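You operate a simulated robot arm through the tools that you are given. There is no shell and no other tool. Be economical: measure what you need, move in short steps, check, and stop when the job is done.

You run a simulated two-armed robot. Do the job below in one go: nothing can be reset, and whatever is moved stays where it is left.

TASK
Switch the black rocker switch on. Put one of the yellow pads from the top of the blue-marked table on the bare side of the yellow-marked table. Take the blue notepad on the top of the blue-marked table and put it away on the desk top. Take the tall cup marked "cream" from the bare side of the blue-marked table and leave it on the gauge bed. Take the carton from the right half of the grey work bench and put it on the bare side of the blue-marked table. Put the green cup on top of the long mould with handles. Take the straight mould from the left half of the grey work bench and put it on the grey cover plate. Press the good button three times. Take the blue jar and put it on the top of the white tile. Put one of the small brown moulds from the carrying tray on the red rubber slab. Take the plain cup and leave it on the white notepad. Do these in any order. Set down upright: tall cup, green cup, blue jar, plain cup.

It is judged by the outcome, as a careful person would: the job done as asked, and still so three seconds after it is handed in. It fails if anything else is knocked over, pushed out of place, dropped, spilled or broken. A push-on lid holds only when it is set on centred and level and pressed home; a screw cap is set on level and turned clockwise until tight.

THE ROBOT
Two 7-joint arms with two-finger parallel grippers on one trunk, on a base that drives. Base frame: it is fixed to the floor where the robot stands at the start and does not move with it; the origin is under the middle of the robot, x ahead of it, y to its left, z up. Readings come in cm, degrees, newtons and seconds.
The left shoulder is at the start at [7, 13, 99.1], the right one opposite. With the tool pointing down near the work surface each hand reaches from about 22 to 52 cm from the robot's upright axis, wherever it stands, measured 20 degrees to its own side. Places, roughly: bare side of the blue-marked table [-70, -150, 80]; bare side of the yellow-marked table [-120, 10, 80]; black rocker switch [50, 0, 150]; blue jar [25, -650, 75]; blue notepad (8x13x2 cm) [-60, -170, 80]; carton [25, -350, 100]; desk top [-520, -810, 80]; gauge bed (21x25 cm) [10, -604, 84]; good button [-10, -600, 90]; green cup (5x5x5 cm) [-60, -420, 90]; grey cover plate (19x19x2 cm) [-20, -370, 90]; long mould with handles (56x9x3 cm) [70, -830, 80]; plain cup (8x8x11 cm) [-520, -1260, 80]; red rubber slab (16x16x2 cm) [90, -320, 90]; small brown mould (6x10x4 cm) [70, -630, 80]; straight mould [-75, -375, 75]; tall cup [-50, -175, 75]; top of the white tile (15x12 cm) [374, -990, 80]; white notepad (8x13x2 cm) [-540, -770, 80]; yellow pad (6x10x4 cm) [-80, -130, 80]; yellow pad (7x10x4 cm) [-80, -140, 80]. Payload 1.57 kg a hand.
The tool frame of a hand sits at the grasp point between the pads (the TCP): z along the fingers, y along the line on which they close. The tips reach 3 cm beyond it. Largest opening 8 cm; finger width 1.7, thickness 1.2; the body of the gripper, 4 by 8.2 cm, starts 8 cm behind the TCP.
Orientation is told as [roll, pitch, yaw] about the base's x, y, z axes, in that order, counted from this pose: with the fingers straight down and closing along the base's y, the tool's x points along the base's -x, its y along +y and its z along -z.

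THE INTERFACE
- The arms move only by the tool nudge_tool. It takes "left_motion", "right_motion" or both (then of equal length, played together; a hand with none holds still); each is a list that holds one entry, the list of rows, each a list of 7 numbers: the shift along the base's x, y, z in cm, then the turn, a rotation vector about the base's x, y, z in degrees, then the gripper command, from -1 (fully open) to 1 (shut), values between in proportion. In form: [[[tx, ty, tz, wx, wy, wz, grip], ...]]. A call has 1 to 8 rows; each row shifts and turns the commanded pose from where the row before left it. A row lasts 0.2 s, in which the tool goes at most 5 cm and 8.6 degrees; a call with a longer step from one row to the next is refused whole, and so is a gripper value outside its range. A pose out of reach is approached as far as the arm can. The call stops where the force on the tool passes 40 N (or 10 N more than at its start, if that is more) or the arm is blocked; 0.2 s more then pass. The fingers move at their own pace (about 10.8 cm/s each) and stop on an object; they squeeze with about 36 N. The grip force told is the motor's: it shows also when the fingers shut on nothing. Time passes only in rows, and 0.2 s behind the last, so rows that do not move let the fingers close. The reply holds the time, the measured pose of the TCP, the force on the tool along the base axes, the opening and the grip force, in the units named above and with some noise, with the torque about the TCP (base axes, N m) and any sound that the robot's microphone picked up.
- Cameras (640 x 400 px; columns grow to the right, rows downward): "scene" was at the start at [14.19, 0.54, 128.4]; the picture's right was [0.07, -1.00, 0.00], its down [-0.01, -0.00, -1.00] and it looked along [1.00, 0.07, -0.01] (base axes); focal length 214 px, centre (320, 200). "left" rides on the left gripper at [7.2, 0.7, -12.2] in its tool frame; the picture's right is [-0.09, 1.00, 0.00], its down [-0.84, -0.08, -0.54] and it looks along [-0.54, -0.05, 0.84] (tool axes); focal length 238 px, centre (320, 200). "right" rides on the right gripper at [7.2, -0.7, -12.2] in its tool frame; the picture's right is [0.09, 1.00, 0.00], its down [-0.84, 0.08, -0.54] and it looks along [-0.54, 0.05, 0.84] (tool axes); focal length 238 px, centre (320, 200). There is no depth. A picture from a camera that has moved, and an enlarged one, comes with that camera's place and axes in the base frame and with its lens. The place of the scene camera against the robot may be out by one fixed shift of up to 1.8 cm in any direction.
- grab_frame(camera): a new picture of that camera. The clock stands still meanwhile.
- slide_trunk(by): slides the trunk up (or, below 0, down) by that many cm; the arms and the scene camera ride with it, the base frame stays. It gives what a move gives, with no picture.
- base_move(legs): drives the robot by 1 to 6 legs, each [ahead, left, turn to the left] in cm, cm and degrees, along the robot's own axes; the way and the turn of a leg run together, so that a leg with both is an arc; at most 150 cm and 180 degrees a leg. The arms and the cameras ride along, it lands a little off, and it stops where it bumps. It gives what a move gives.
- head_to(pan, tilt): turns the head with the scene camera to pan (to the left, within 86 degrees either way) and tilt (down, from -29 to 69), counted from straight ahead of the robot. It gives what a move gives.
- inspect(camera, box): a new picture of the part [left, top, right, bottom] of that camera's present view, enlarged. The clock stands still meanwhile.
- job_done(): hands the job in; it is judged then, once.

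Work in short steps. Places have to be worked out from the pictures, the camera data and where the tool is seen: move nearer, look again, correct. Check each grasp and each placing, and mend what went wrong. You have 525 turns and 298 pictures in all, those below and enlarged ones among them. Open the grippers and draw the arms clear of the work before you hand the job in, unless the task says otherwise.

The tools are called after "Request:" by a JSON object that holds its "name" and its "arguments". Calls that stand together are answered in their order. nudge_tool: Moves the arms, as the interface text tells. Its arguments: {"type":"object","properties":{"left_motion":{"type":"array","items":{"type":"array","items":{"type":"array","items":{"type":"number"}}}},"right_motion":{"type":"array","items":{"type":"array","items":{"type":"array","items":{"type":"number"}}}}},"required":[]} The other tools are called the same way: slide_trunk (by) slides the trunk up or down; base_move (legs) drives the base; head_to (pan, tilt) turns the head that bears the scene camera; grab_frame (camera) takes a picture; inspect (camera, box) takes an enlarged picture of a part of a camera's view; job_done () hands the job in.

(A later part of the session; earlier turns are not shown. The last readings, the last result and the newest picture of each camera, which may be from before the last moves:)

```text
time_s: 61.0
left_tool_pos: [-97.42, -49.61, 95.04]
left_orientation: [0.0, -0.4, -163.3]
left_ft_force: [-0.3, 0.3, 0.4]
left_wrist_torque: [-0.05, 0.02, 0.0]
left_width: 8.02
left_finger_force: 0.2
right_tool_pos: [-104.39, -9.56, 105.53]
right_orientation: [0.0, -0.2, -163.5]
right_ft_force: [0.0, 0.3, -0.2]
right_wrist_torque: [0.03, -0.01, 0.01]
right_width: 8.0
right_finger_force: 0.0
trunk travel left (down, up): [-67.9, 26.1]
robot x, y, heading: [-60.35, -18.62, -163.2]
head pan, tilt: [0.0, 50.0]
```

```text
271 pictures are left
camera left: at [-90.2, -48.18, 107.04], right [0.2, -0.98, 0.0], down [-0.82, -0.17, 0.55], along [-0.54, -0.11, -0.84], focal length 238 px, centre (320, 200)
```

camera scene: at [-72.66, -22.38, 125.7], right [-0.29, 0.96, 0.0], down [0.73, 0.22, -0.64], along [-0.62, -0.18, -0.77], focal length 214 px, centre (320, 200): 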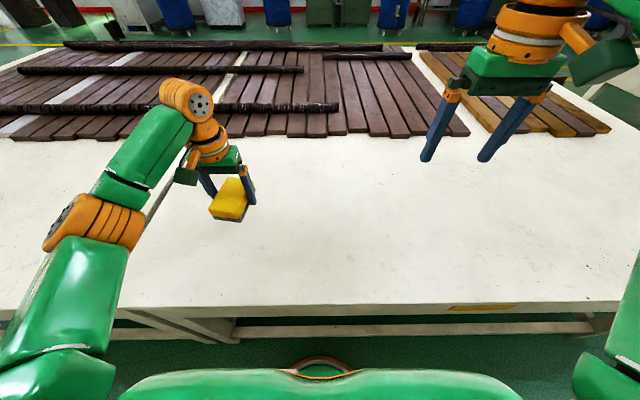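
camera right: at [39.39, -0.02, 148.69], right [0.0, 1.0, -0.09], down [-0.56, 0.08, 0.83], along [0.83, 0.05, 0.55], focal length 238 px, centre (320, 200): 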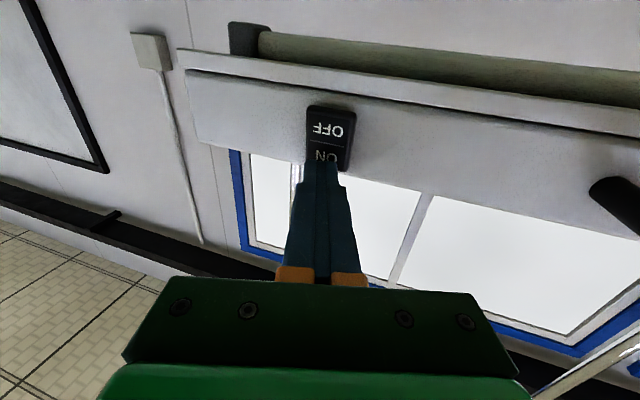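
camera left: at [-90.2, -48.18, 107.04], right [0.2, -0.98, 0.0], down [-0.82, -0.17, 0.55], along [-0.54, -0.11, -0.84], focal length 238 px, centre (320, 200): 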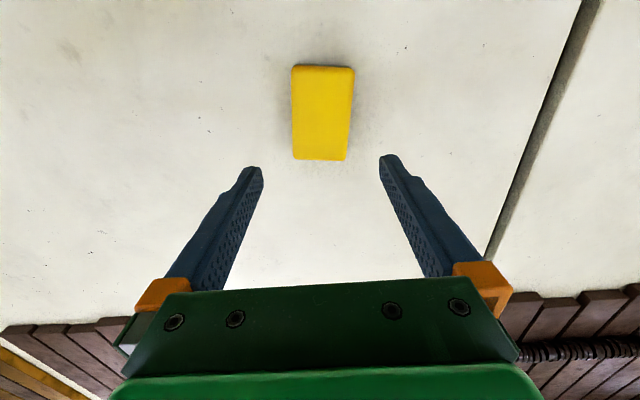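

The pad lies well on the yellow-marked table. Next is the grey bench: I back into the aisle, turn left 90° and drive toward it.

Request:
{"name": "nudge_tool", "arguments": {"left_motion": [[[1, 0, 4, 0, 0, 0, -1], [1, 0, 4, 0, 0, 0, -1], [1, 0, 3, 0, 0, 0, -1]]]}}

Request:
{"name": "base_move", "arguments": {"legs": [[-30, 0, 0], [0, 0, 90.5], [130, 0, 0], [110, 0, 0]]}}

Request:
{"name": "head_to", "arguments": {"pan": -20, "tilt": 20}}

Request:
{"name": "grab_frame", "arguments": {"camera": "scene"}}

```text
time_s: 61.8
left_tool_pos: [-94.25, -49.57, 105.93]
left_orientation: [-0.1, -0.6, -163.3]
left_ft_force: [-0.4, 0.4, -0.4]
left_wrist_torque: [0.0, 0.05, 0.01]
left_width: 8.03
left_finger_force: 0.0
right_tool_pos: [-104.47, -9.59, 105.65]
right_orientation: [0.0, -0.2, -163.5]
right_ft_force: [0.9, -0.6, 0.0]
right_wrist_torque: [0.01, 0.04, -0.04]
right_width: 7.99
right_finger_force: 0.0
trunk travel left (down, up): [-67.9, 26.1]
robot x, y, heading: [-60.46, -18.61, -163.6]
head pan, tilt: [0.0, 50.0]
```

```text
time_s: 79.0
left_tool_pos: [63.08, -276.55, 105.95]
left_orientation: [-0.1, -0.5, -74.5]
left_ft_force: [-0.6, -0.4, -0.1]
left_wrist_torque: [0.01, -0.01, -0.02]
left_width: 8.03
left_finger_force: 0.0
right_tool_pos: [22.96, -285.89, 105.68]
right_orientation: [0.0, -0.2, -74.7]
right_ft_force: [-0.6, 0.7, -0.7]
right_wrist_torque: [0.03, 0.0, 0.0]
right_width: 7.99
right_finger_force: 0.0
trunk travel left (down, up): [-67.9, 26.1]
robot x, y, heading: [32.96, -242.65, -74.6]
head pan, tilt: [0.0, 50.0]
```

```text
time_s: 80.0
left_tool_pos: [63.15, -276.73, 105.93]
left_orientation: [-0.1, -0.5, -74.6]
left_ft_force: [-0.2, -0.3, -0.4]
left_wrist_torque: [0.0, -0.01, 0.01]
left_width: 8.0
left_finger_force: 0.1
right_tool_pos: [22.9, -286.06, 105.77]
right_orientation: [0.0, -0.1, -74.7]
right_ft_force: [0.0, 0.2, 0.2]
right_wrist_torque: [0.0, 0.02, -0.01]
right_width: 8.0
right_finger_force: 0.2
trunk travel left (down, up): [-67.9, 26.1]
robot x, y, heading: [32.86, -242.57, -74.6]
head pan, tilt: [-20.0, 20.0]
```

```text
270 pictures are left
camera scene: at [33.58, -256.6, 130.26], right [-1.0, 0.08, 0.0], down [0.03, 0.34, -0.94], along [-0.08, -0.94, -0.34], focal length 214 px, centre (320, 200)
```

scene: 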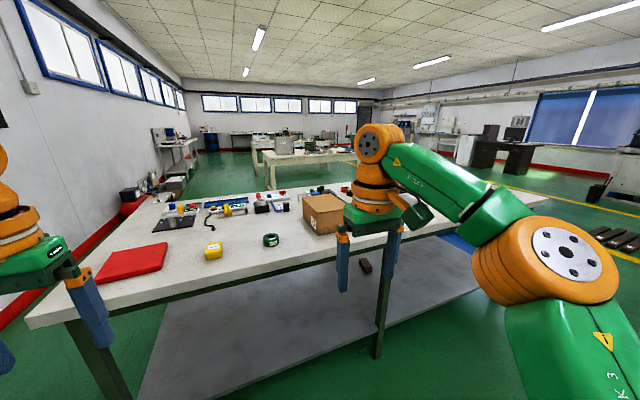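

The bench is ahead with carton and red slab in view. I look at details, panning right also.

Request:
{"name": "inspect", "arguments": {"camera": "scene", "box": [80, 170, 360, 345]}}

Request:
{"name": "head_to", "arguments": {"pan": -60, "tilt": 20}}

Request:
{"name": "grab_frame", "arguments": {"camera": "scene"}}

```text
2.29 times, centred on (220, 258) of scene
camera zoom: at [33.58, -256.6, 130.26], right [-1.0, 0.08, 0.0], down [0.03, 0.34, -0.94], along [-0.08, -0.94, -0.34], focal length 490 px, centre (549, 69)
```

zoom: 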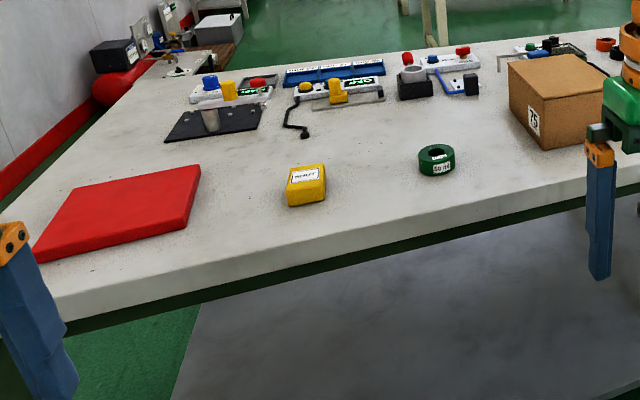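

```text
time_s: 81.0
left_tool_pos: [63.1, -276.64, 105.96]
left_orientation: [-0.1, -0.5, -74.6]
left_ft_force: [-0.4, -0.1, -0.2]
left_wrist_torque: [-0.01, 0.01, 0.0]
left_width: 8.01
left_finger_force: 0.0
right_tool_pos: [22.87, -286.13, 105.63]
right_orientation: [0.0, -0.1, -74.8]
right_ft_force: [0.6, -0.2, 0.3]
right_wrist_torque: [0.01, 0.02, 0.01]
right_width: 8.0
right_finger_force: 0.0
trunk travel left (down, up): [-67.9, 26.1]
robot x, y, heading: [32.87, -242.33, -74.7]
head pan, tilt: [-60.0, 20.0]
```

```text
268 pictures are left
camera scene: at [27.79, -253.95, 130.27], right [-0.71, 0.7, 0.0], down [0.24, 0.24, -0.94], along [-0.66, -0.67, -0.34], focal length 214 px, centre (320, 200)
```

scene: 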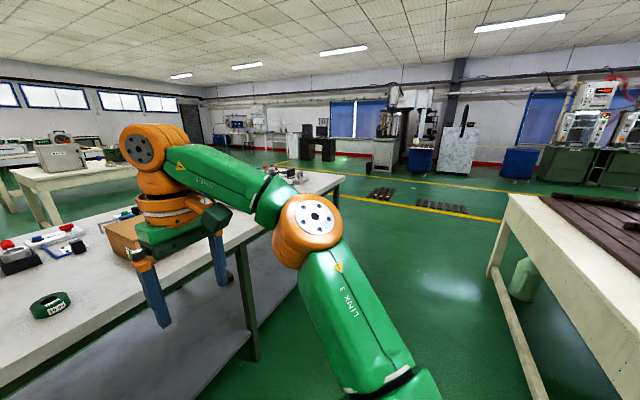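

The carton is bigger than a gripper opening. I move sideways to stand in front of it and raise the trunk for a better view.

Request:
{"name": "base_move", "arguments": {"legs": [[0, -42, 0], [22, 0, 1.5]]}}

Request:
{"name": "slide_trunk", "arguments": {"by": 15}}

Request:
{"name": "head_to", "arguments": {"pan": 0, "tilt": 35}}

Request:
{"name": "grab_frame", "arguments": {"camera": "scene"}}

```text
time_s: 84.9
left_tool_pos: [29.74, -307.57, 106.07]
left_orientation: [-0.1, -0.6, -73.3]
left_ft_force: [0.8, -0.5, -0.6]
left_wrist_torque: [-0.04, 0.01, 0.01]
left_width: 8.01
left_finger_force: 0.0
right_tool_pos: [-10.24, -317.92, 105.71]
right_orientation: [0.1, -0.2, -73.3]
right_ft_force: [0.0, 0.9, 0.0]
right_wrist_torque: [0.0, -0.03, -0.04]
right_width: 8.01
right_finger_force: 0.1
trunk travel left (down, up): [-67.9, 26.1]
robot x, y, heading: [-1.34, -274.36, -73.3]
head pan, tilt: [-60.0, 20.0]
```

```text
time_s: 86.6
left_tool_pos: [29.86, -307.73, 120.73]
left_orientation: [-0.2, -0.5, -73.2]
left_ft_force: [0.0, -0.3, 0.1]
left_wrist_torque: [0.01, -0.02, 0.01]
left_width: 7.99
left_finger_force: 0.0
right_tool_pos: [-10.16, -318.05, 120.57]
right_orientation: [0.0, -0.2, -73.4]
right_ft_force: [-0.1, 0.3, 0.1]
right_wrist_torque: [0.0, -0.04, 0.0]
right_width: 8.02
right_finger_force: 0.1
trunk travel left (down, up): [-82.9, 11.1]
robot x, y, heading: [-1.44, -274.42, -73.1]
head pan, tilt: [-60.0, 20.0]
```

```text
time_s: 87.9
left_tool_pos: [29.91, -307.74, 120.91]
left_orientation: [-0.2, -0.5, -73.1]
left_ft_force: [1.0, 0.0, 0.4]
left_wrist_torque: [0.01, 0.01, 0.03]
left_width: 7.99
left_finger_force: 0.1
right_tool_pos: [-10.25, -318.16, 120.66]
right_orientation: [0.0, -0.1, -73.5]
right_ft_force: [0.1, 0.0, -0.5]
right_wrist_torque: [-0.02, -0.02, -0.02]
right_width: 8.0
right_finger_force: 0.0
trunk travel left (down, up): [-82.9, 11.1]
robot x, y, heading: [-1.04, -274.44, -73.1]
head pan, tilt: [0.0, 35.0]
```

```text
267 pictures are left
camera scene: at [2.79, -287.53, 142.88], right [-0.96, -0.29, 0.0], down [-0.16, 0.55, -0.82], along [0.24, -0.78, -0.57], focal length 214 px, centre (320, 200)
```

scene: 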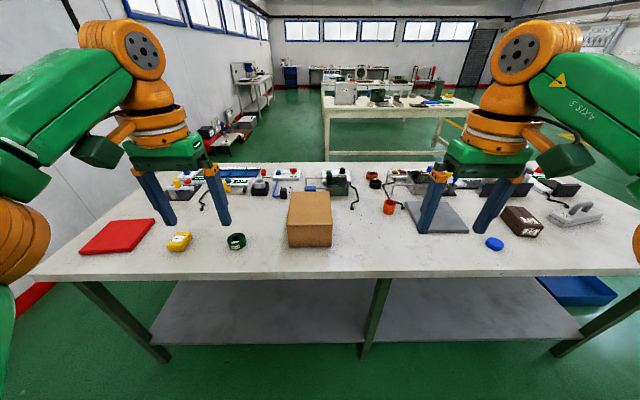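

I zoom in on the right-hand part of the bench and on the carton.

Request:
{"name": "inspect", "arguments": {"camera": "scene", "box": [380, 160, 620, 310]}}

Request:
{"name": "inspect", "arguments": {"camera": "scene", "box": [200, 155, 400, 280]}}

```text
2.67 times, centred on (500, 235) of scene
camera zoom: at [2.79, -287.53, 142.88], right [-0.96, -0.29, 0.0], down [-0.16, 0.55, -0.82], along [0.24, -0.78, -0.57], focal length 572 px, centre (-160, 107)
```

zoom: 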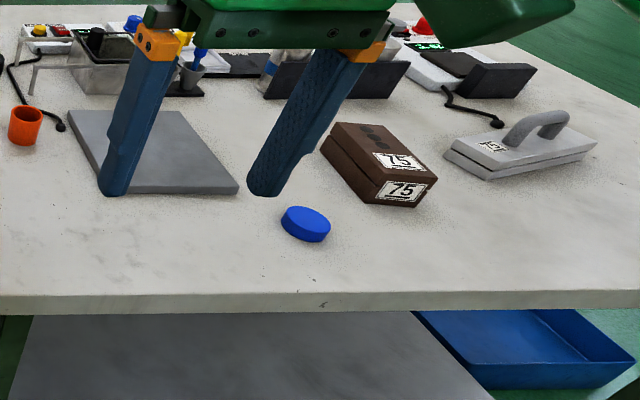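

```text
3.20 times, centred on (300, 218) of scene
camera zoom: at [2.79, -287.53, 142.88], right [-0.96, -0.29, 0.0], down [-0.16, 0.55, -0.82], along [0.24, -0.78, -0.57], focal length 686 px, centre (384, 144)
```

zoom: 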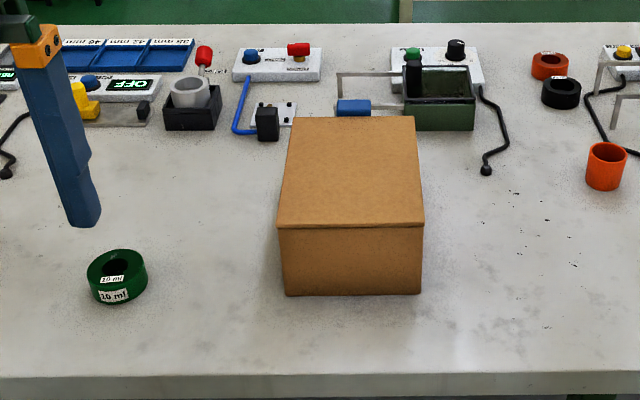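

Two candidates for the "straight mould" (brown block, grey handled item). I look more closely at their labels.

Request:
{"name": "base_move", "arguments": {"legs": [[0, -45, 0]]}}

Request:
{"name": "head_to", "arguments": {"pan": 0, "tilt": 45}}

Request:
{"name": "grab_frame", "arguments": {"camera": "scene"}}

Request:
{"name": "inspect", "arguments": {"camera": "scene", "box": [260, 100, 500, 250]}}

```text
time_s: 90.7
left_tool_pos: [-13.6, -320.82, 120.76]
left_orientation: [-0.2, -0.5, -73.0]
left_ft_force: [0.2, 0.0, 0.1]
left_wrist_torque: [0.0, 0.02, 0.03]
left_width: 8.01
left_finger_force: 0.1
right_tool_pos: [-53.46, -331.22, 120.63]
right_orientation: [-0.2, -0.3, -73.2]
right_ft_force: [-0.8, 0.1, -0.4]
right_wrist_torque: [0.02, 0.02, -0.01]
right_width: 8.01
right_finger_force: 0.0
trunk travel left (down, up): [-82.9, 11.1]
robot x, y, heading: [-45.47, -287.27, -73.2]
head pan, tilt: [0.0, 35.0]
```

```text
time_s: 91.4
left_tool_pos: [-13.72, -320.84, 120.8]
left_orientation: [-0.1, -0.5, -73.0]
left_ft_force: [-1.2, 0.1, 0.3]
left_wrist_torque: [-0.01, 0.02, -0.02]
left_width: 7.97
left_finger_force: 0.0
right_tool_pos: [-53.68, -331.25, 120.58]
right_orientation: [0.0, -0.1, -73.2]
right_ft_force: [-0.5, -0.6, -0.3]
right_wrist_torque: [-0.01, -0.01, 0.0]
right_width: 8.0
right_finger_force: 0.1
trunk travel left (down, up): [-82.9, 11.1]
robot x, y, heading: [-44.94, -287.4, -73.0]
head pan, tilt: [0.0, 45.0]
```

```text
264 pictures are left
camera scene: at [-40.95, -300.03, 141.4], right [-0.96, -0.29, 0.0], down [-0.21, 0.68, -0.71], along [0.21, -0.68, -0.71], focal length 214 px, centre (320, 200)
```

scene: 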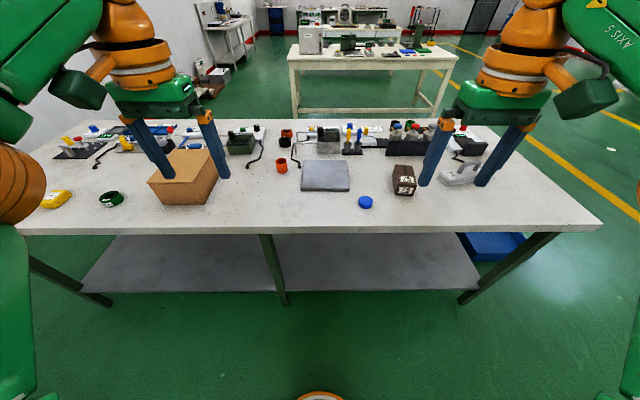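

```text
2.67 times, centred on (380, 175) of scene
camera zoom: at [-40.95, -300.03, 141.4], right [-0.96, -0.29, 0.0], down [-0.21, 0.68, -0.71], along [0.21, -0.68, -0.71], focal length 572 px, centre (160, 267)
```

zoom: 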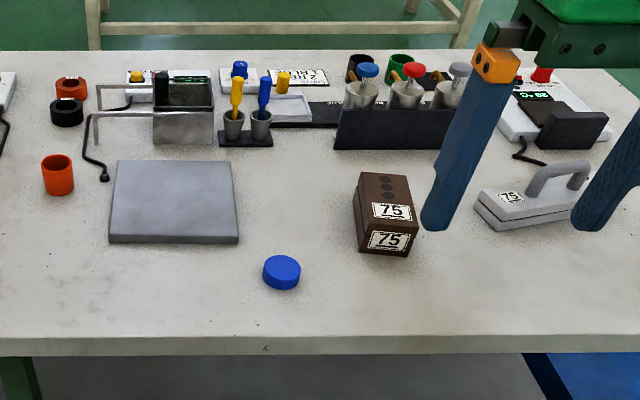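

I use the right wrist camera for a top view of the two candidates.

Request:
{"name": "grab_frame", "arguments": {"camera": "right"}}

Request:
{"name": "inspect", "arguments": {"camera": "right", "box": [180, 20, 420, 170]}}

```text
262 pictures are left
camera right: at [-56.39, -324.62, 132.83], right [0.93, 0.38, 0.0], down [0.32, -0.78, 0.54], along [0.2, -0.5, -0.84], focal length 238 px, centre (320, 200)
```

right: 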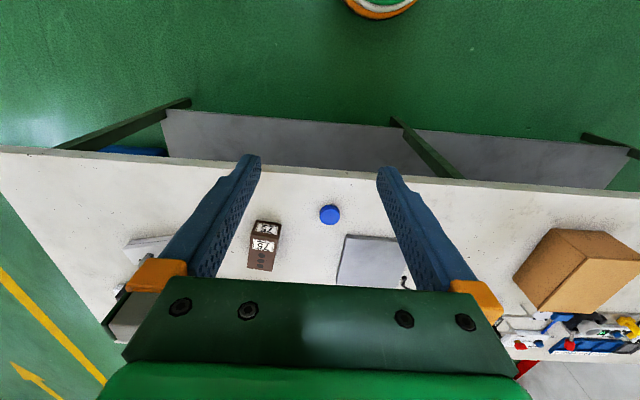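

```text
2.67 times, centred on (300, 95) of right
camera zoom: at [-56.39, -324.62, 132.83], right [0.93, 0.38, 0.0], down [0.32, -0.78, 0.54], along [0.2, -0.5, -0.84], focal length 636 px, centre (373, 480)
```

zoom: 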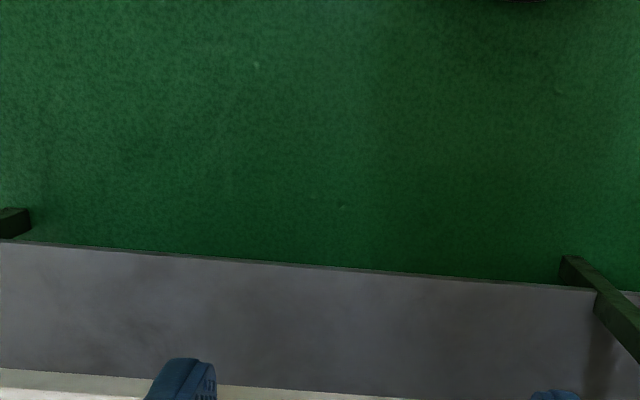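

I move the right hand aside and take close zooms of both items.

Request:
{"name": "nudge_tool", "arguments": {"right_motion": [[[-4, -1, 2, 0, 0, 0, -1], [-4, 0, 2, 0, 0, 0, -1], [-4, 1, 2, 0, 0, 0, -1], [-4, 3, 0, 0, 0, 0, -1]]]}}

Request:
{"name": "inspect", "arguments": {"camera": "scene", "box": [380, 145, 500, 220]}}

Request:
{"name": "grab_frame", "arguments": {"camera": "right"}}

```text
time_s: 92.4
left_tool_pos: [-13.77, -320.62, 121.11]
left_orientation: [0.0, -0.6, -73.0]
left_ft_force: [0.4, 0.8, 1.1]
left_wrist_torque: [0.0, -0.05, 0.0]
left_width: 8.02
left_finger_force: 0.0
right_tool_pos: [-67.81, -325.26, 123.12]
right_orientation: [0.1, -0.3, -73.1]
right_ft_force: [0.7, -0.4, 0.6]
right_wrist_torque: [-0.05, 0.0, -0.02]
right_width: 8.03
right_finger_force: 0.2
right hand out of reach, approached as far as the arm can: row 2, 3, 4
trunk travel left (down, up): [-82.9, 11.1]
robot x, y, heading: [-44.9, -287.82, -73.2]
head pan, tilt: [0.0, 45.0]
```

```text
5.33 times, centred on (440, 182) of scene
camera zoom: at [-41.2, -299.8, 141.43], right [-0.96, -0.29, 0.0], down [-0.2, 0.68, -0.71], along [0.21, -0.68, -0.71], focal length 1144 px, centre (-320, 293)
```

zoom: 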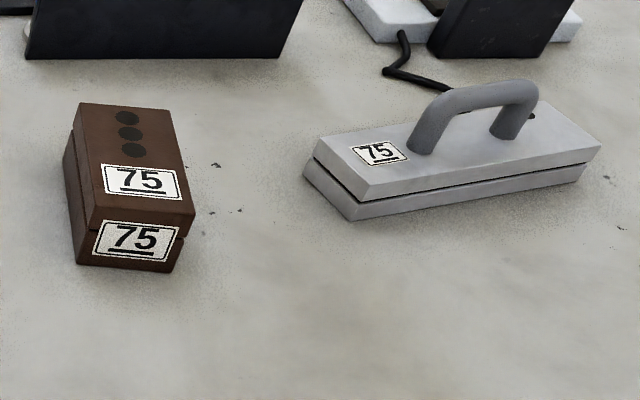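

```text
259 pictures are left
camera right: at [-70.69, -318.5, 135.27], right [0.93, 0.38, 0.0], down [0.31, -0.78, 0.55], along [0.21, -0.51, -0.84], focal length 238 px, centre (320, 200)
```

right: 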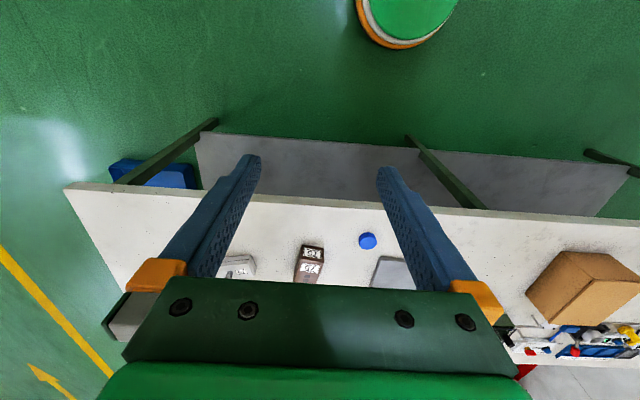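

The rough coordinates (rounded to 25 cm) fit the grey handled mould at about [-77, -382], not the brown block at x≈-53. I move right and closer for it.

Request:
{"name": "nudge_tool", "arguments": {"right_motion": [[[4, 0, 0, 0, 0, 0, -1], [4, 0, 0, 0, 0, 0, -1]]]}}

Request:
{"name": "base_move", "arguments": {"legs": [[0, -42, 0], [28, 0, 0]]}}

Request:
{"name": "head_to", "arguments": {"pan": -15, "tilt": 50}}

Request:
{"name": "grab_frame", "arguments": {"camera": "scene"}}

Request:
{"name": "grab_frame", "arguments": {"camera": "right"}}

```text
time_s: 93.0
left_tool_pos: [-13.53, -320.82, 120.85]
left_orientation: [-0.1, -0.7, -73.0]
left_ft_force: [-0.2, -0.2, 1.0]
left_wrist_torque: [0.0, -0.01, 0.0]
left_width: 8.01
left_finger_force: 0.0
right_tool_pos: [-59.3, -325.55, 122.99]
right_orientation: [0.0, -0.1, -73.1]
right_ft_force: [0.3, 0.3, -0.4]
right_wrist_torque: [0.02, 0.03, 0.0]
right_width: 8.03
right_finger_force: 0.1
trunk travel left (down, up): [-82.9, 11.1]
robot x, y, heading: [-45.01, -287.35, -72.7]
head pan, tilt: [0.0, 45.0]
```

```text
time_s: 97.1
left_tool_pos: [-44.82, -359.28, 120.94]
left_orientation: [-0.1, -0.7, -72.4]
left_ft_force: [-0.3, 0.6, 0.6]
left_wrist_torque: [0.0, 0.01, -0.01]
left_width: 8.01
left_finger_force: 0.0
right_tool_pos: [-90.7, -364.49, 123.01]
right_orientation: [0.0, -0.4, -72.4]
right_ft_force: [-0.2, 0.8, 0.8]
right_wrist_torque: [-0.03, -0.01, 0.01]
right_width: 7.99
right_finger_force: 0.1
trunk travel left (down, up): [-82.9, 11.1]
robot x, y, heading: [-76.65, -326.34, -72.4]
head pan, tilt: [0.0, 45.0]
```

```text
time_s: 97.9
left_tool_pos: [-44.79, -359.58, 120.89]
left_orientation: [-0.1, -0.5, -72.4]
left_ft_force: [-0.1, 0.4, 0.1]
left_wrist_torque: [0.01, 0.01, 0.02]
left_width: 7.98
left_finger_force: 0.0
right_tool_pos: [-90.67, -364.78, 123.01]
right_orientation: [0.0, -0.2, -72.5]
right_ft_force: [0.5, -0.7, -0.2]
right_wrist_torque: [-0.03, 0.02, 0.01]
right_width: 7.98
right_finger_force: 0.0
trunk travel left (down, up): [-82.9, 11.1]
robot x, y, heading: [-76.6, -326.52, -72.5]
head pan, tilt: [-15.0, 50.0]
```

```text
258 pictures are left
camera scene: at [-74.44, -339.05, 140.71], right [-1.0, -0.05, 0.0], down [-0.03, 0.77, -0.64], along [0.03, -0.64, -0.77], focal length 214 px, centre (320, 200)
```

scene: 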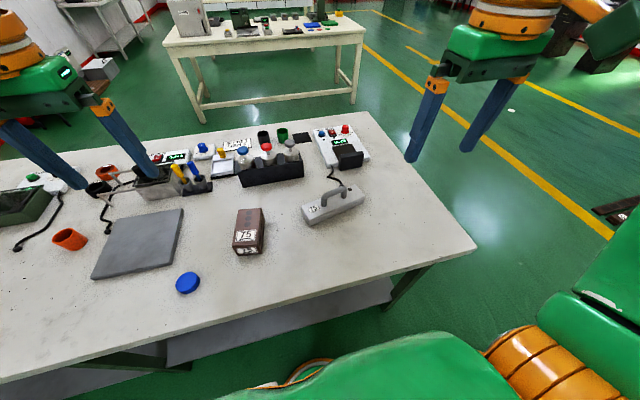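

```text
257 pictures are left
camera right: at [-93.42, -358.17, 135.17], right [0.92, 0.39, 0.0], down [0.32, -0.77, 0.54], along [0.21, -0.5, -0.84], focal length 238 px, centre (320, 200)
```

right: 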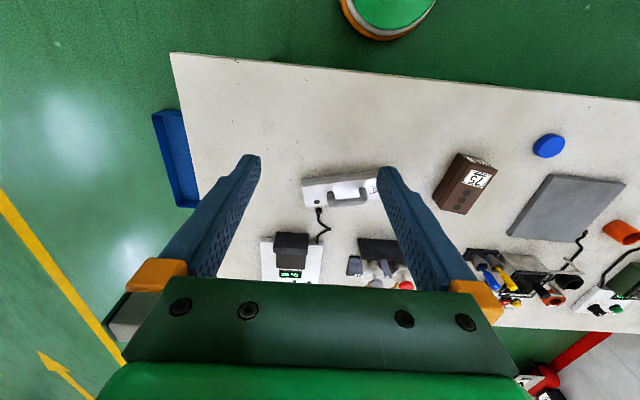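

The grey mould's centre is about [-77.3, -382], its long axis at 28°. I drive 8 cm closer, lower the trunk, and turn the right gripper to close across its width.

Request:
{"name": "base_move", "arguments": {"legs": [[8, 0, 0]]}}

Request:
{"name": "nudge_tool", "arguments": {"right_motion": [[[1.5, -1.2, -1, 0, 0, -8, -1], [1.5, -1.2, -1, 0, 0, -8, -1], [1.5, -1.2, -1, 0, 0, -8, -1], [1.5, -1.2, -1, 0, 0, -8, -1], [1.5, -1.2, -1, 0, 0, -8, -1], [1, -1, -1, 0, 0, -8, -1], [0, 0, 0, 0, 0, -8, -1], [0, 0, 0, 0, 0, -8, -1]]]}}

Request:
{"name": "nudge_tool", "arguments": {"right_motion": [[[0, 0, 0, 0, 0, -8, -1], [0, 0, 0, 0, 0, -7, -1]]]}}

Request:
{"name": "slide_trunk", "arguments": {"by": -12}}

Request:
{"name": "grab_frame", "arguments": {"camera": "right"}}

```text
time_s: 99.0
left_tool_pos: [-42.71, -366.42, 121.19]
left_orientation: [-0.1, -0.9, -72.4]
left_ft_force: [-1.1, -0.3, -0.2]
left_wrist_torque: [-0.08, -0.03, 0.01]
left_width: 7.99
left_finger_force: 0.0
right_tool_pos: [-88.47, -371.54, 123.16]
right_orientation: [0.0, -0.5, -72.6]
right_ft_force: [0.0, 0.5, -0.6]
right_wrist_torque: [-0.08, -0.02, 0.01]
right_width: 8.0
right_finger_force: 0.0
trunk travel left (down, up): [-82.9, 11.1]
robot x, y, heading: [-74.13, -334.05, -72.5]
head pan, tilt: [-15.0, 50.0]
```

```text
time_s: 100.8
left_tool_pos: [-42.42, -367.08, 120.98]
left_orientation: [-0.1, -0.4, -72.4]
left_ft_force: [0.0, 0.0, 0.4]
left_wrist_torque: [-0.02, 0.02, 0.0]
left_width: 8.03
left_finger_force: 0.1
right_tool_pos: [-79.81, -379.22, 117.1]
right_orientation: [0.1, -0.2, -136.7]
right_ft_force: [-0.2, 0.0, 0.6]
right_wrist_torque: [0.01, 0.0, -0.01]
right_width: 7.99
right_finger_force: 0.1
trunk travel left (down, up): [-82.9, 11.1]
robot x, y, heading: [-74.15, -333.88, -72.6]
head pan, tilt: [-15.0, 50.0]
```

```text
time_s: 101.4
left_tool_pos: [-42.49, -367.1, 120.93]
left_orientation: [-0.1, -0.4, -72.4]
left_ft_force: [-0.4, 0.1, -0.3]
left_wrist_torque: [-0.03, 0.01, 0.0]
left_width: 8.0
left_finger_force: 0.1
right_tool_pos: [-79.65, -379.26, 116.98]
right_orientation: [-0.1, -0.2, -151.6]
right_ft_force: [0.8, 0.1, 0.0]
right_wrist_torque: [0.01, -0.01, 0.0]
right_width: 8.03
right_finger_force: 0.0
trunk travel left (down, up): [-82.9, 11.1]
robot x, y, heading: [-74.08, -334.18, -72.6]
head pan, tilt: [-15.0, 50.0]
```

```text
time_s: 102.9
left_tool_pos: [-42.48, -367.16, 108.84]
left_orientation: [-0.1, -0.4, -72.4]
left_ft_force: [0.1, -0.8, 0.0]
left_wrist_torque: [0.01, 0.03, -0.01]
left_width: 8.02
left_finger_force: 0.0
right_tool_pos: [-79.69, -379.31, 104.94]
right_orientation: [0.0, -0.2, -151.6]
right_ft_force: [0.8, -0.1, -0.1]
right_wrist_torque: [0.0, 0.03, 0.01]
right_width: 7.99
right_finger_force: 0.1
trunk travel left (down, up): [-70.9, 23.1]
robot x, y, heading: [-74.11, -334.01, -72.8]
head pan, tilt: [-15.0, 50.0]
```

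```text
256 pictures are left
camera right: at [-73.73, -375.31, 117.18], right [0.55, -0.83, 0.0], down [-0.7, -0.47, 0.54], along [-0.45, -0.3, -0.84], focal length 238 px, centre (320, 200)
```

right: 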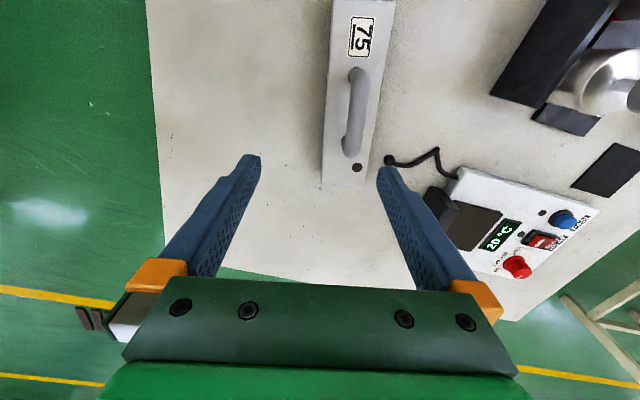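

The mould is about 6.8 cm wide and lies lengthwise under the gripper. I shift over its centre with a 3° correction and descend part-way.

Request:
{"name": "nudge_tool", "arguments": {"right_motion": [[[3.1, -2.7, 0, 0, 0, 3, -1], [0, 0, -3, 0, 0, 0, -1], [0, 0, -3, 0, 0, 0, -1], [0, 0, -2, 0, 0, 0, -1]]]}}

Request:
{"name": "grab_frame", "arguments": {"camera": "right"}}

```text
time_s: 103.9
left_tool_pos: [-42.48, -367.19, 108.78]
left_orientation: [-0.2, -0.5, -72.5]
left_ft_force: [0.7, 0.2, -0.8]
left_wrist_torque: [-0.01, -0.02, 0.02]
left_width: 8.01
left_finger_force: 0.1
right_tool_pos: [-76.22, -381.57, 96.74]
right_orientation: [0.0, -0.2, -148.6]
right_ft_force: [-0.7, 0.1, 2.0]
right_wrist_torque: [0.0, 0.03, 0.01]
right_width: 8.02
right_finger_force: 0.0
right hand out of reach, approached as far as the arm can: row 1
trunk travel left (down, up): [-70.9, 23.1]
robot x, y, heading: [-73.99, -333.98, -72.6]
head pan, tilt: [-15.0, 50.0]
```

```text
255 pictures are left
camera right: at [-70.36, -377.29, 109.04], right [0.6, -0.8, 0.0], down [-0.67, -0.5, 0.55], along [-0.44, -0.33, -0.84], focal length 238 px, centre (320, 200)
```

right: 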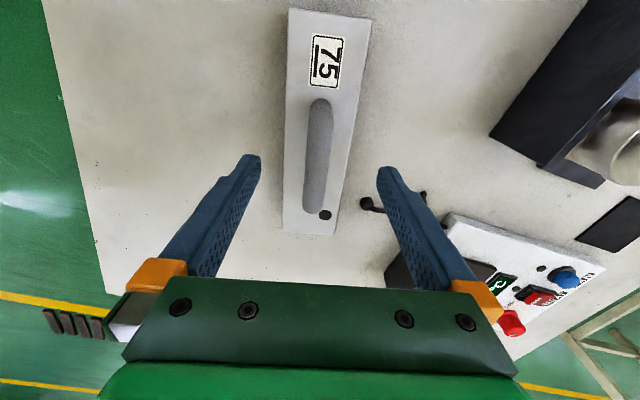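

The mould is ~18 × 5.3 cm, its top near z 90.5, and the gripper is centred over it. I descend until the bench is felt.

Request:
{"name": "nudge_tool", "arguments": {"right_motion": [[[0, 0, -2, 0, 0, 0, -1], [0, 0, -2, 0, 0, 0, -1], [0, 0, -1, 0, 0, 0, -1], [0, 0, -0.7, 0, 0, 0, -1], [0, 0, -0.5, 0, 0, 0, -1], [0, 0, -0.5, 0, 0, 0, -1], [0, 0, -0.5, 0, 0, 0, -1]]]}}

Request:
{"name": "grab_frame", "arguments": {"camera": "right"}}

```text
time_s: 105.5
left_tool_pos: [-42.48, -367.09, 108.8]
left_orientation: [-0.1, -0.5, -72.5]
left_ft_force: [1.0, 0.9, 0.5]
left_wrist_torque: [0.03, 0.0, -0.01]
left_width: 8.01
left_finger_force: 0.1
right_tool_pos: [-76.21, -381.58, 89.64]
right_orientation: [0.0, -0.2, -148.5]
right_ft_force: [-0.4, -0.7, 0.5]
right_wrist_torque: [-0.01, 0.0, 0.01]
right_width: 8.0
right_finger_force: 0.1
trunk travel left (down, up): [-70.9, 23.1]
robot x, y, heading: [-74.43, -334.18, -72.2]
head pan, tilt: [-15.0, 50.0]
```

```text
254 pictures are left
camera right: at [-70.52, -377.25, 101.9], right [0.6, -0.8, 0.0], down [-0.67, -0.5, 0.54], along [-0.44, -0.33, -0.84], focal length 238 px, centre (320, 200)
```

right: 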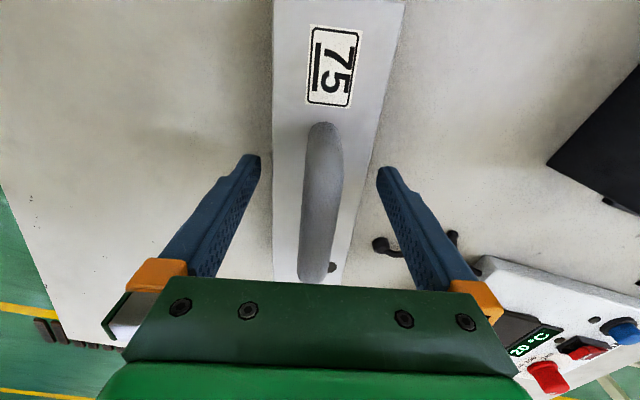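

Straddled nicely with no contact yet. I continue down.

Request:
{"name": "nudge_tool", "arguments": {"right_motion": [[[0, 0, -0.7, 0, 0, 0, -1], [0, 0, -0.5, 0, 0, 0, -1], [0, 0, -0.5, 0, 0, 0, -1], [0, 0, -0.5, 0, 0, 0, -1], [0, 0, -0.5, 0, 0, 0, -1], [0, 0, -0.5, 0, 0, 0, -1]]]}}

```text
time_s: 106.6
left_tool_pos: [-42.43, -366.74, 109.08]
left_orientation: [-0.2, -0.7, -72.4]
left_ft_force: [-0.1, -0.3, 0.1]
left_wrist_torque: [0.0, 0.01, -0.02]
left_width: 7.99
left_finger_force: 0.1
right_tool_pos: [-76.36, -381.35, 87.91]
right_orientation: [0.7, -0.6, -148.5]
right_ft_force: [-3.5, 0.1, 29.2]
right_wrist_torque: [1.32, 0.64, 0.22]
right_width: 8.0
right_finger_force: 0.1
trunk travel left (down, up): [-70.9, 23.1]
robot x, y, heading: [-74.3, -333.93, -72.6]
head pan, tilt: [-15.0, 50.0]
stopped in row 5 (right hand): the force on the tool passed its limit at 48 N (the readings are from after the stop); the commanded pose is now the measured one
```

The bench surface is z≈84.9. I rise 0.4 cm, close, and lift a little to check.

Request:
{"name": "nudge_tool", "arguments": {"right_motion": [[[0, 0, 0.5, 0, 0, 0, -1], [0, 0, 0, 0, 0, 0, 1], [0, 0, 0, 0, 0, 0, 1], [0, 0, 0, 0, 0, 0, 1], [0, 0, 2, 0, 0, 0, 1], [0, 0, 4, 0, 0, 0, 1], [0, 0, 4, 0, 0, 0, 1]]]}}

Request:
{"name": "grab_frame", "arguments": {"camera": "right"}}

Request:
{"name": "grab_frame", "arguments": {"camera": "scene"}}

```text
time_s: 108.2
left_tool_pos: [-42.43, -367.16, 108.83]
left_orientation: [0.0, -0.4, -72.4]
left_ft_force: [0.3, -0.3, 1.0]
left_wrist_torque: [-0.01, -0.01, -0.02]
left_width: 8.01
left_finger_force: 0.1
right_tool_pos: [-76.29, -381.57, 98.04]
right_orientation: [0.5, -0.4, -148.7]
right_ft_force: [-0.1, -0.3, -3.8]
right_wrist_torque: [-0.03, 0.0, -0.03]
right_width: 5.86
right_finger_force: 35.2
trunk travel left (down, up): [-70.9, 23.1]
robot x, y, heading: [-74.24, -334.13, -72.5]
head pan, tilt: [-15.0, 50.0]
```

```text
253 pictures are left
camera right: at [-70.58, -377.23, 110.25], right [0.6, -0.8, 0.01], down [-0.67, -0.5, 0.55], along [-0.44, -0.33, -0.84], focal length 238 px, centre (320, 200)
```

right: 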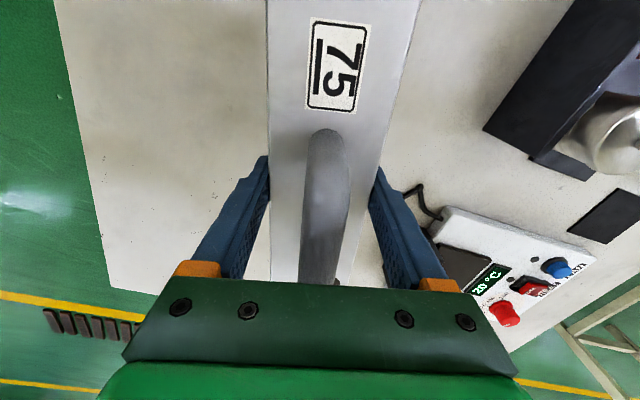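

```text
252 pictures are left
camera scene: at [-72.07, -346.58, 128.7], right [-1.0, -0.04, 0.0], down [-0.03, 0.77, -0.64], along [0.03, -0.64, -0.77], focal length 214 px, centre (320, 200)
```

scene: 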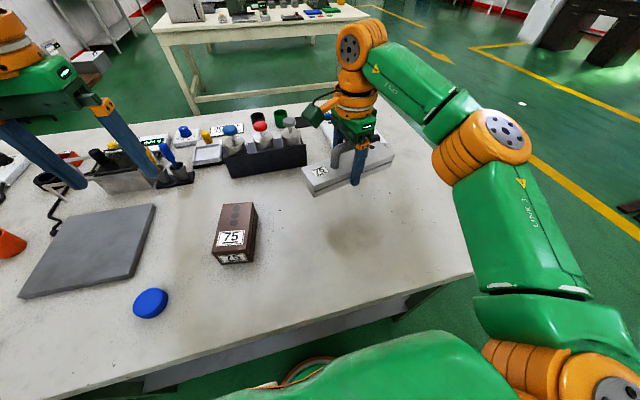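

The whole mould is held. I raise it, back off, drive 57 cm left toward the grey cover plate at about [-22, -366], and look.

Request:
{"name": "nudge_tool", "arguments": {"right_motion": [[[0, 0, 4, 0, 0, 0, 1], [0, 0, 4, 0, 0, 0, 1]]]}}

Request:
{"name": "base_move", "arguments": {"legs": [[-14, 0, 0], [0, 57, 0], [12, 0, 0]]}}

Request:
{"name": "grab_frame", "arguments": {"camera": "scene"}}

Request:
{"name": "grab_frame", "arguments": {"camera": "right"}}

```text
time_s: 108.8
left_tool_pos: [-42.48, -367.04, 109.02]
left_orientation: [-0.2, -0.6, -72.4]
left_ft_force: [0.5, 0.4, 0.1]
left_wrist_torque: [-0.02, 0.01, 0.0]
left_width: 7.99
left_finger_force: 0.0
right_tool_pos: [-76.22, -381.17, 105.86]
right_orientation: [0.5, -0.5, -148.4]
right_ft_force: [0.8, 0.7, -4.4]
right_wrist_torque: [-0.02, -0.02, -0.01]
right_width: 5.85
right_finger_force: 36.0
right hand out of reach, approached as far as the arm can: row 2
trunk travel left (down, up): [-70.9, 23.1]
robot x, y, heading: [-74.32, -333.97, -72.5]
head pan, tilt: [-15.0, 50.0]
```

```text
time_s: 113.8
left_tool_pos: [11.19, -348.06, 108.96]
left_orientation: [-0.2, -0.6, -72.4]
left_ft_force: [0.7, 0.0, -0.9]
left_wrist_torque: [-0.03, 0.0, 0.02]
left_width: 7.98
left_finger_force: 0.1
right_tool_pos: [-22.54, -362.23, 105.86]
right_orientation: [0.5, -0.3, -148.7]
right_ft_force: [0.9, -0.4, -4.8]
right_wrist_torque: [0.02, -0.01, 0.01]
right_width: 5.87
right_finger_force: 35.7
trunk travel left (down, up): [-70.9, 23.1]
robot x, y, heading: [-20.44, -315.4, -72.8]
head pan, tilt: [-15.0, 50.0]
```

```text
251 pictures are left
camera scene: at [-18.35, -327.53, 128.73], right [-1.0, -0.04, 0.0], down [-0.03, 0.76, -0.64], along [0.03, -0.64, -0.77], focal length 214 px, centre (320, 200)
```

scene: 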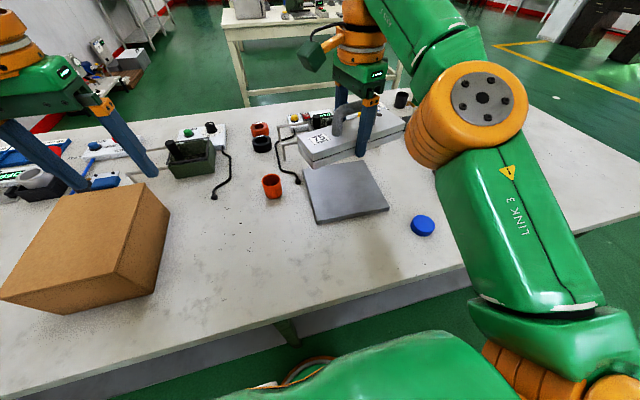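

```text
250 pictures are left
camera right: at [-16.82, -357.85, 118.14], right [0.6, -0.8, 0.01], down [-0.67, -0.5, 0.55], along [-0.44, -0.33, -0.84], focal length 238 px, centre (320, 200)
```

right: 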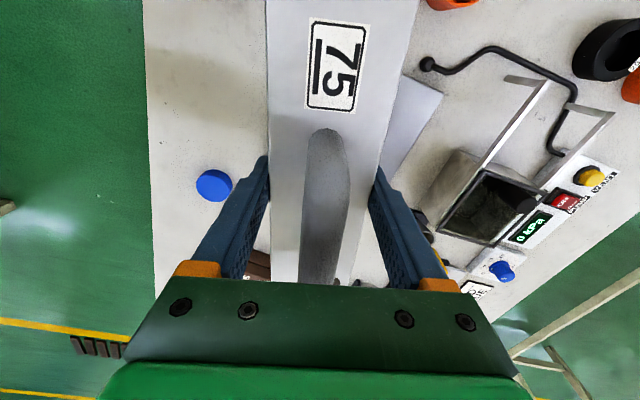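

The plate's centre is about [-23.2, -366.4], its sides at 15°. I move the base in 3 cm, turn the mould to match, and come over it.

Request:
{"name": "base_move", "arguments": {"legs": [[3, 0, 0]]}}

Request:
{"name": "nudge_tool", "arguments": {"right_motion": [[[-0.5, -0.5, -1, 0, 0, -8, 1], [-0.5, -0.5, -1, 0, 0, -8, 1], [0, 0, -2, 0, 0, 0, 1], [0, 0, 0, 0, 0, 0, 1]]]}}

Request:
{"name": "grab_frame", "arguments": {"camera": "scene"}}

Request:
{"name": "grab_frame", "arguments": {"camera": "right"}}

```text
time_s: 114.6
left_tool_pos: [12.04, -350.76, 109.07]
left_orientation: [0.1, -0.7, -72.5]
left_ft_force: [-0.4, 0.5, 0.2]
left_wrist_torque: [-0.04, -0.02, -0.01]
left_width: 8.03
left_finger_force: 0.1
right_tool_pos: [-21.83, -364.91, 106.0]
right_orientation: [0.6, -0.3, -148.6]
right_ft_force: [0.2, 0.9, -3.9]
right_wrist_torque: [-0.01, -0.02, -0.04]
right_width: 5.87
right_finger_force: 35.9
trunk travel left (down, up): [-70.9, 23.1]
robot x, y, heading: [-19.54, -317.94, -72.7]
head pan, tilt: [-15.0, 50.0]
```

```text
time_s: 115.6
left_tool_pos: [12.18, -351.18, 108.92]
left_orientation: [-0.1, -0.5, -72.5]
left_ft_force: [0.6, -0.6, 0.2]
left_wrist_torque: [0.02, 0.03, 0.0]
left_width: 8.0
left_finger_force: 0.1
right_tool_pos: [-22.91, -366.15, 101.78]
right_orientation: [0.4, -0.2, -164.7]
right_ft_force: [-0.3, -0.3, -3.9]
right_wrist_torque: [0.0, 0.02, -0.02]
right_width: 5.9
right_finger_force: 35.8
trunk travel left (down, up): [-70.9, 23.1]
robot x, y, heading: [-19.54, -317.78, -72.4]
head pan, tilt: [-15.0, 50.0]
```

```text
249 pictures are left
camera scene: at [-17.38, -330.63, 128.7], right [-1.0, -0.04, 0.0], down [-0.03, 0.77, -0.64], along [0.03, -0.64, -0.77], focal length 214 px, centre (320, 200)
```

scene: 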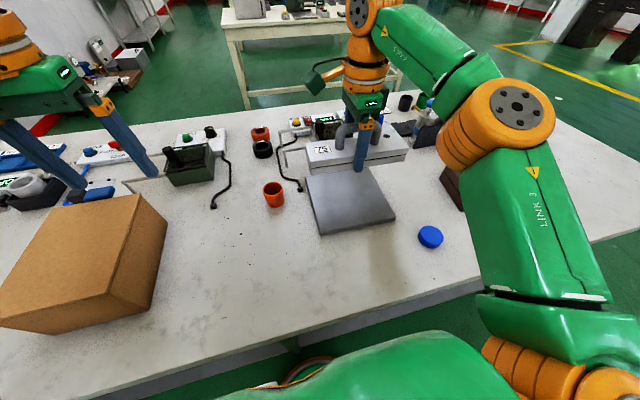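

```text
248 pictures are left
camera right: at [-15.96, -363.62, 113.91], right [0.35, -0.94, 0.01], down [-0.79, -0.29, 0.55], along [-0.51, -0.2, -0.84], focal length 238 px, centre (320, 200)
```

right: 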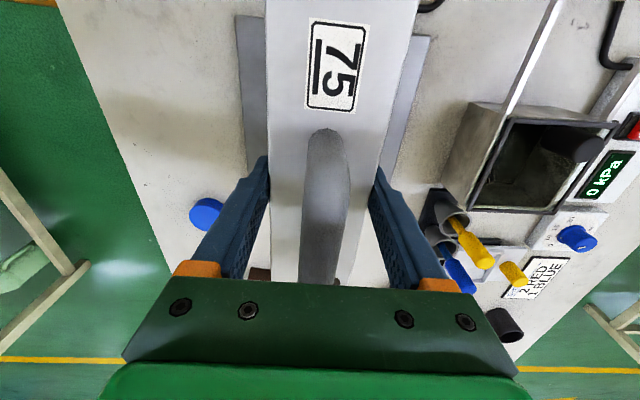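

The mould is parallel and centred over the plate. I lower until contact and release.

Request:
{"name": "nudge_tool", "arguments": {"right_motion": [[[-0.2, 0.1, -4, 0, 0, 0, 1], [0, 0, -4, 0, 0, 0, 1], [0, 0, -1.5, 0, 0, 0, 1], [0, 0, -0.5, 0, 0, 0, 1], [0, 0, -0.5, 0, 0, 0, 1], [0, 0, -0.4, 0, 0, 0, 1], [0, 0, -0.3, 0, 0, 0, 1]]]}}

```text
time_s: 117.2
left_tool_pos: [12.06, -351.16, 108.87]
left_orientation: [0.0, -0.4, -72.5]
left_ft_force: [0.1, 0.1, -0.1]
left_wrist_torque: [0.02, 0.0, -0.01]
left_width: 7.98
left_finger_force: 0.0
right_tool_pos: [-22.82, -366.02, 90.46]
right_orientation: [0.4, -0.3, -164.7]
right_ft_force: [0.1, -0.4, -3.8]
right_wrist_torque: [0.01, -0.06, 0.01]
right_width: 5.9
right_finger_force: 35.9
trunk travel left (down, up): [-70.9, 23.1]
robot x, y, heading: [-19.45, -318.19, -72.7]
head pan, tilt: [-15.0, 50.0]
```

No contact yet (weight still -3.8 N). I creep further down.

Request:
{"name": "nudge_tool", "arguments": {"right_motion": [[[0, 0, -0.3, 0, 0, 0, 1], [0, 0, -0.3, 0, 0, 0, 1], [0, 0, -0.2, 0, 0, 0, 1]]]}}

```text
time_s: 118.0
left_tool_pos: [12.22, -351.2, 108.94]
left_orientation: [0.0, -0.6, -72.4]
left_ft_force: [0.2, -0.6, -0.4]
left_wrist_torque: [0.0, 0.01, 0.03]
left_width: 7.97
left_finger_force: 0.2
right_tool_pos: [-22.94, -366.15, 89.79]
right_orientation: [0.4, -0.3, -164.7]
right_ft_force: [0.5, -0.7, -4.1]
right_wrist_torque: [0.01, -0.02, 0.01]
right_width: 5.88
right_finger_force: 35.7
trunk travel left (down, up): [-70.9, 23.1]
robot x, y, heading: [-19.22, -317.76, -72.3]
head pan, tilt: [-15.0, 50.0]
```

Request:
{"name": "nudge_tool", "arguments": {"right_motion": [[[0, 0, -0.3, 0, 0, 0, 1], [0, 0, -0.3, 0, 0, 0, 1], [0, 0, -0.3, 0, 0, 0, 1], [0, 0, -0.3, 0, 0, 0, 1]]]}}

Request:
{"name": "grab_frame", "arguments": {"camera": "right"}}

```text
time_s: 118.7
left_tool_pos: [12.05, -350.88, 109.05]
left_orientation: [0.0, -0.8, -72.5]
left_ft_force: [0.1, 1.3, 1.2]
left_wrist_torque: [-0.01, 0.01, -0.01]
left_width: 8.01
left_finger_force: 0.2
right_tool_pos: [-22.85, -366.02, 89.72]
right_orientation: [1.2, -0.2, -164.8]
right_ft_force: [-2.0, 0.0, 16.0]
right_wrist_torque: [0.61, 0.39, 0.26]
right_width: 5.88
right_finger_force: 36.2
trunk travel left (down, up): [-70.9, 23.1]
robot x, y, heading: [-19.36, -317.97, -72.8]
head pan, tilt: [-15.0, 50.0]
stopped in row 3 (right hand): the force on the tool passed its limit at 45 N (the readings are from after the stop); the commanded pose is now the measured one
```

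```text
247 pictures are left
camera right: at [-16.18, -363.24, 101.94], right [0.35, -0.94, 0.02], down [-0.79, -0.28, 0.55], along [-0.51, -0.21, -0.84], focal length 238 px, centre (320, 200)
```

right: 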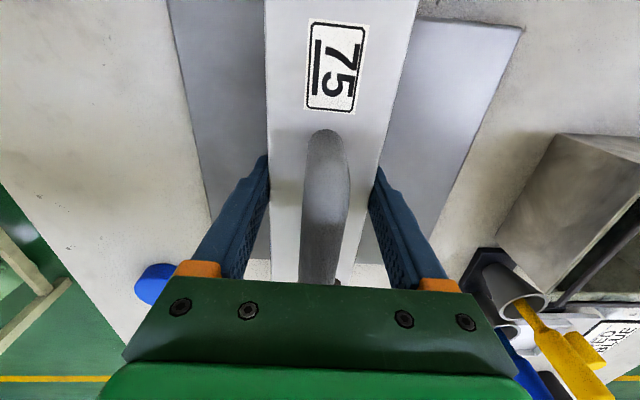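

It rests on the plate, centred. I release and rise straight up.

Request:
{"name": "nudge_tool", "arguments": {"right_motion": [[[0, 0, 0.1, 0, 0, 0, -1], [0, 0, 0, 0, 0, 0, -1], [0, 0, 3, 0, 0, 0, -1], [0, 0, 4, 0, 0, 0, -1], [0, 0, 4, 0, 0, 0, -1], [0, 0, 4, 0, 0, 0, -1]]]}}

Request:
{"name": "grab_frame", "arguments": {"camera": "right"}}

```text
time_s: 120.1
left_tool_pos: [12.18, -350.91, 108.95]
left_orientation: [-0.1, -0.5, -72.5]
left_ft_force: [-0.1, -0.1, 0.0]
left_wrist_torque: [0.0, 0.0, 0.01]
left_width: 8.01
left_finger_force: 0.0
right_tool_pos: [-22.67, -366.18, 104.72]
right_orientation: [0.9, -0.4, -164.8]
right_ft_force: [0.2, 0.4, -0.2]
right_wrist_torque: [0.01, -0.04, 0.01]
right_width: 7.98
right_finger_force: 0.1
trunk travel left (down, up): [-70.9, 23.1]
robot x, y, heading: [-19.38, -318.09, -72.8]
head pan, tilt: [-15.0, 50.0]
```

```text
246 pictures are left
camera right: at [-16.01, -363.43, 116.88], right [0.35, -0.94, 0.02], down [-0.79, -0.29, 0.55], along [-0.51, -0.21, -0.84], focal length 238 px, centre (320, 200)
```

right: 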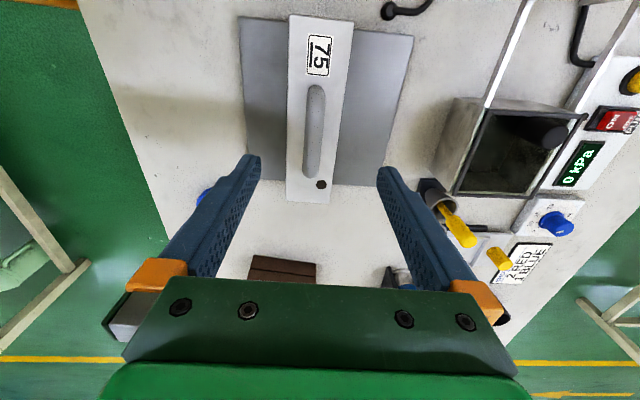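

The mould sits on the plate. Next the carton: I back off, move left 33 cm to face it, and look.

Request:
{"name": "base_move", "arguments": {"legs": [[-20, 0, 0], [0, 33, 0]]}}

Request:
{"name": "head_to", "arguments": {"pan": 0, "tilt": 45}}

Request:
{"name": "grab_frame", "arguments": {"camera": "scene"}}

Request:
{"name": "inspect", "arguments": {"camera": "scene", "box": [220, 120, 420, 245]}}

```text
time_s: 123.5
left_tool_pos: [37.25, -322.43, 109.07]
left_orientation: [-0.1, -0.5, -72.5]
left_ft_force: [0.0, -0.9, -0.1]
left_wrist_torque: [-0.01, -0.02, 0.02]
left_width: 8.0
left_finger_force: 0.1
right_tool_pos: [2.13, -337.5, 104.53]
right_orientation: [1.0, -0.1, -164.8]
right_ft_force: [-0.7, 0.1, 0.0]
right_wrist_torque: [0.01, -0.02, -0.01]
right_width: 8.05
right_finger_force: 0.1
trunk travel left (down, up): [-70.9, 23.1]
robot x, y, heading: [5.74, -289.14, -72.7]
head pan, tilt: [-15.0, 50.0]
```

```text
time_s: 124.2
left_tool_pos: [37.4, -322.3, 108.98]
left_orientation: [-0.1, -0.5, -72.7]
left_ft_force: [-0.3, -0.1, 0.5]
left_wrist_torque: [0.02, -0.03, 0.01]
left_width: 8.01
left_finger_force: 0.1
right_tool_pos: [2.33, -337.36, 104.64]
right_orientation: [0.9, -0.2, -164.8]
right_ft_force: [0.3, 0.8, -0.1]
right_wrist_torque: [-0.02, -0.06, -0.02]
right_width: 7.99
right_finger_force: 0.2
trunk travel left (down, up): [-70.9, 23.1]
robot x, y, heading: [5.76, -289.08, -72.7]
head pan, tilt: [0.0, 45.0]
```

```text
245 pictures are left
camera scene: at [9.98, -301.8, 129.4], right [-0.96, -0.3, 0.0], down [-0.21, 0.68, -0.71], along [0.21, -0.68, -0.71], focal length 214 px, centre (320, 200)
```

scene: 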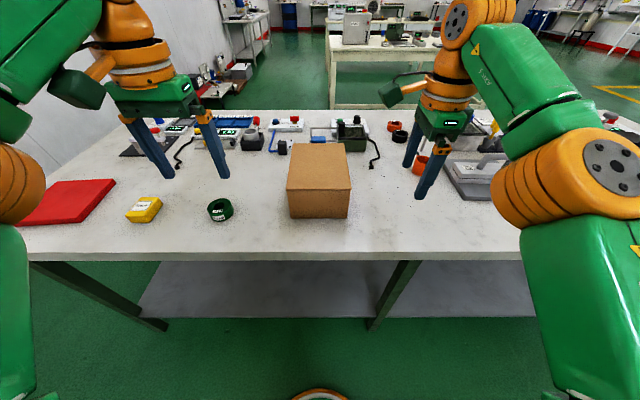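

```text
3.20 times, centred on (320, 182) of scene
camera zoom: at [9.98, -301.8, 129.4], right [-0.96, -0.3, 0.0], down [-0.21, 0.68, -0.71], along [0.21, -0.68, -0.71], focal length 686 px, centre (320, 256)
```

zoom: 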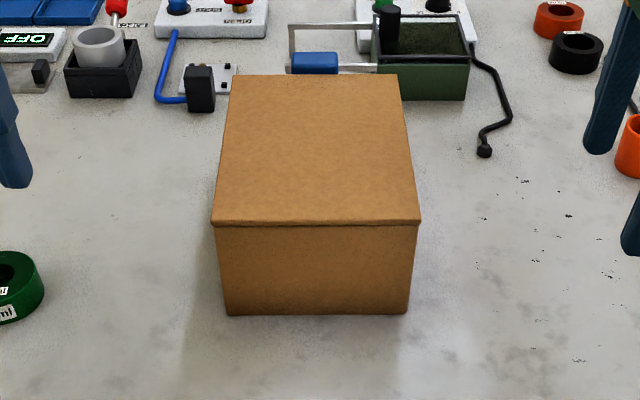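

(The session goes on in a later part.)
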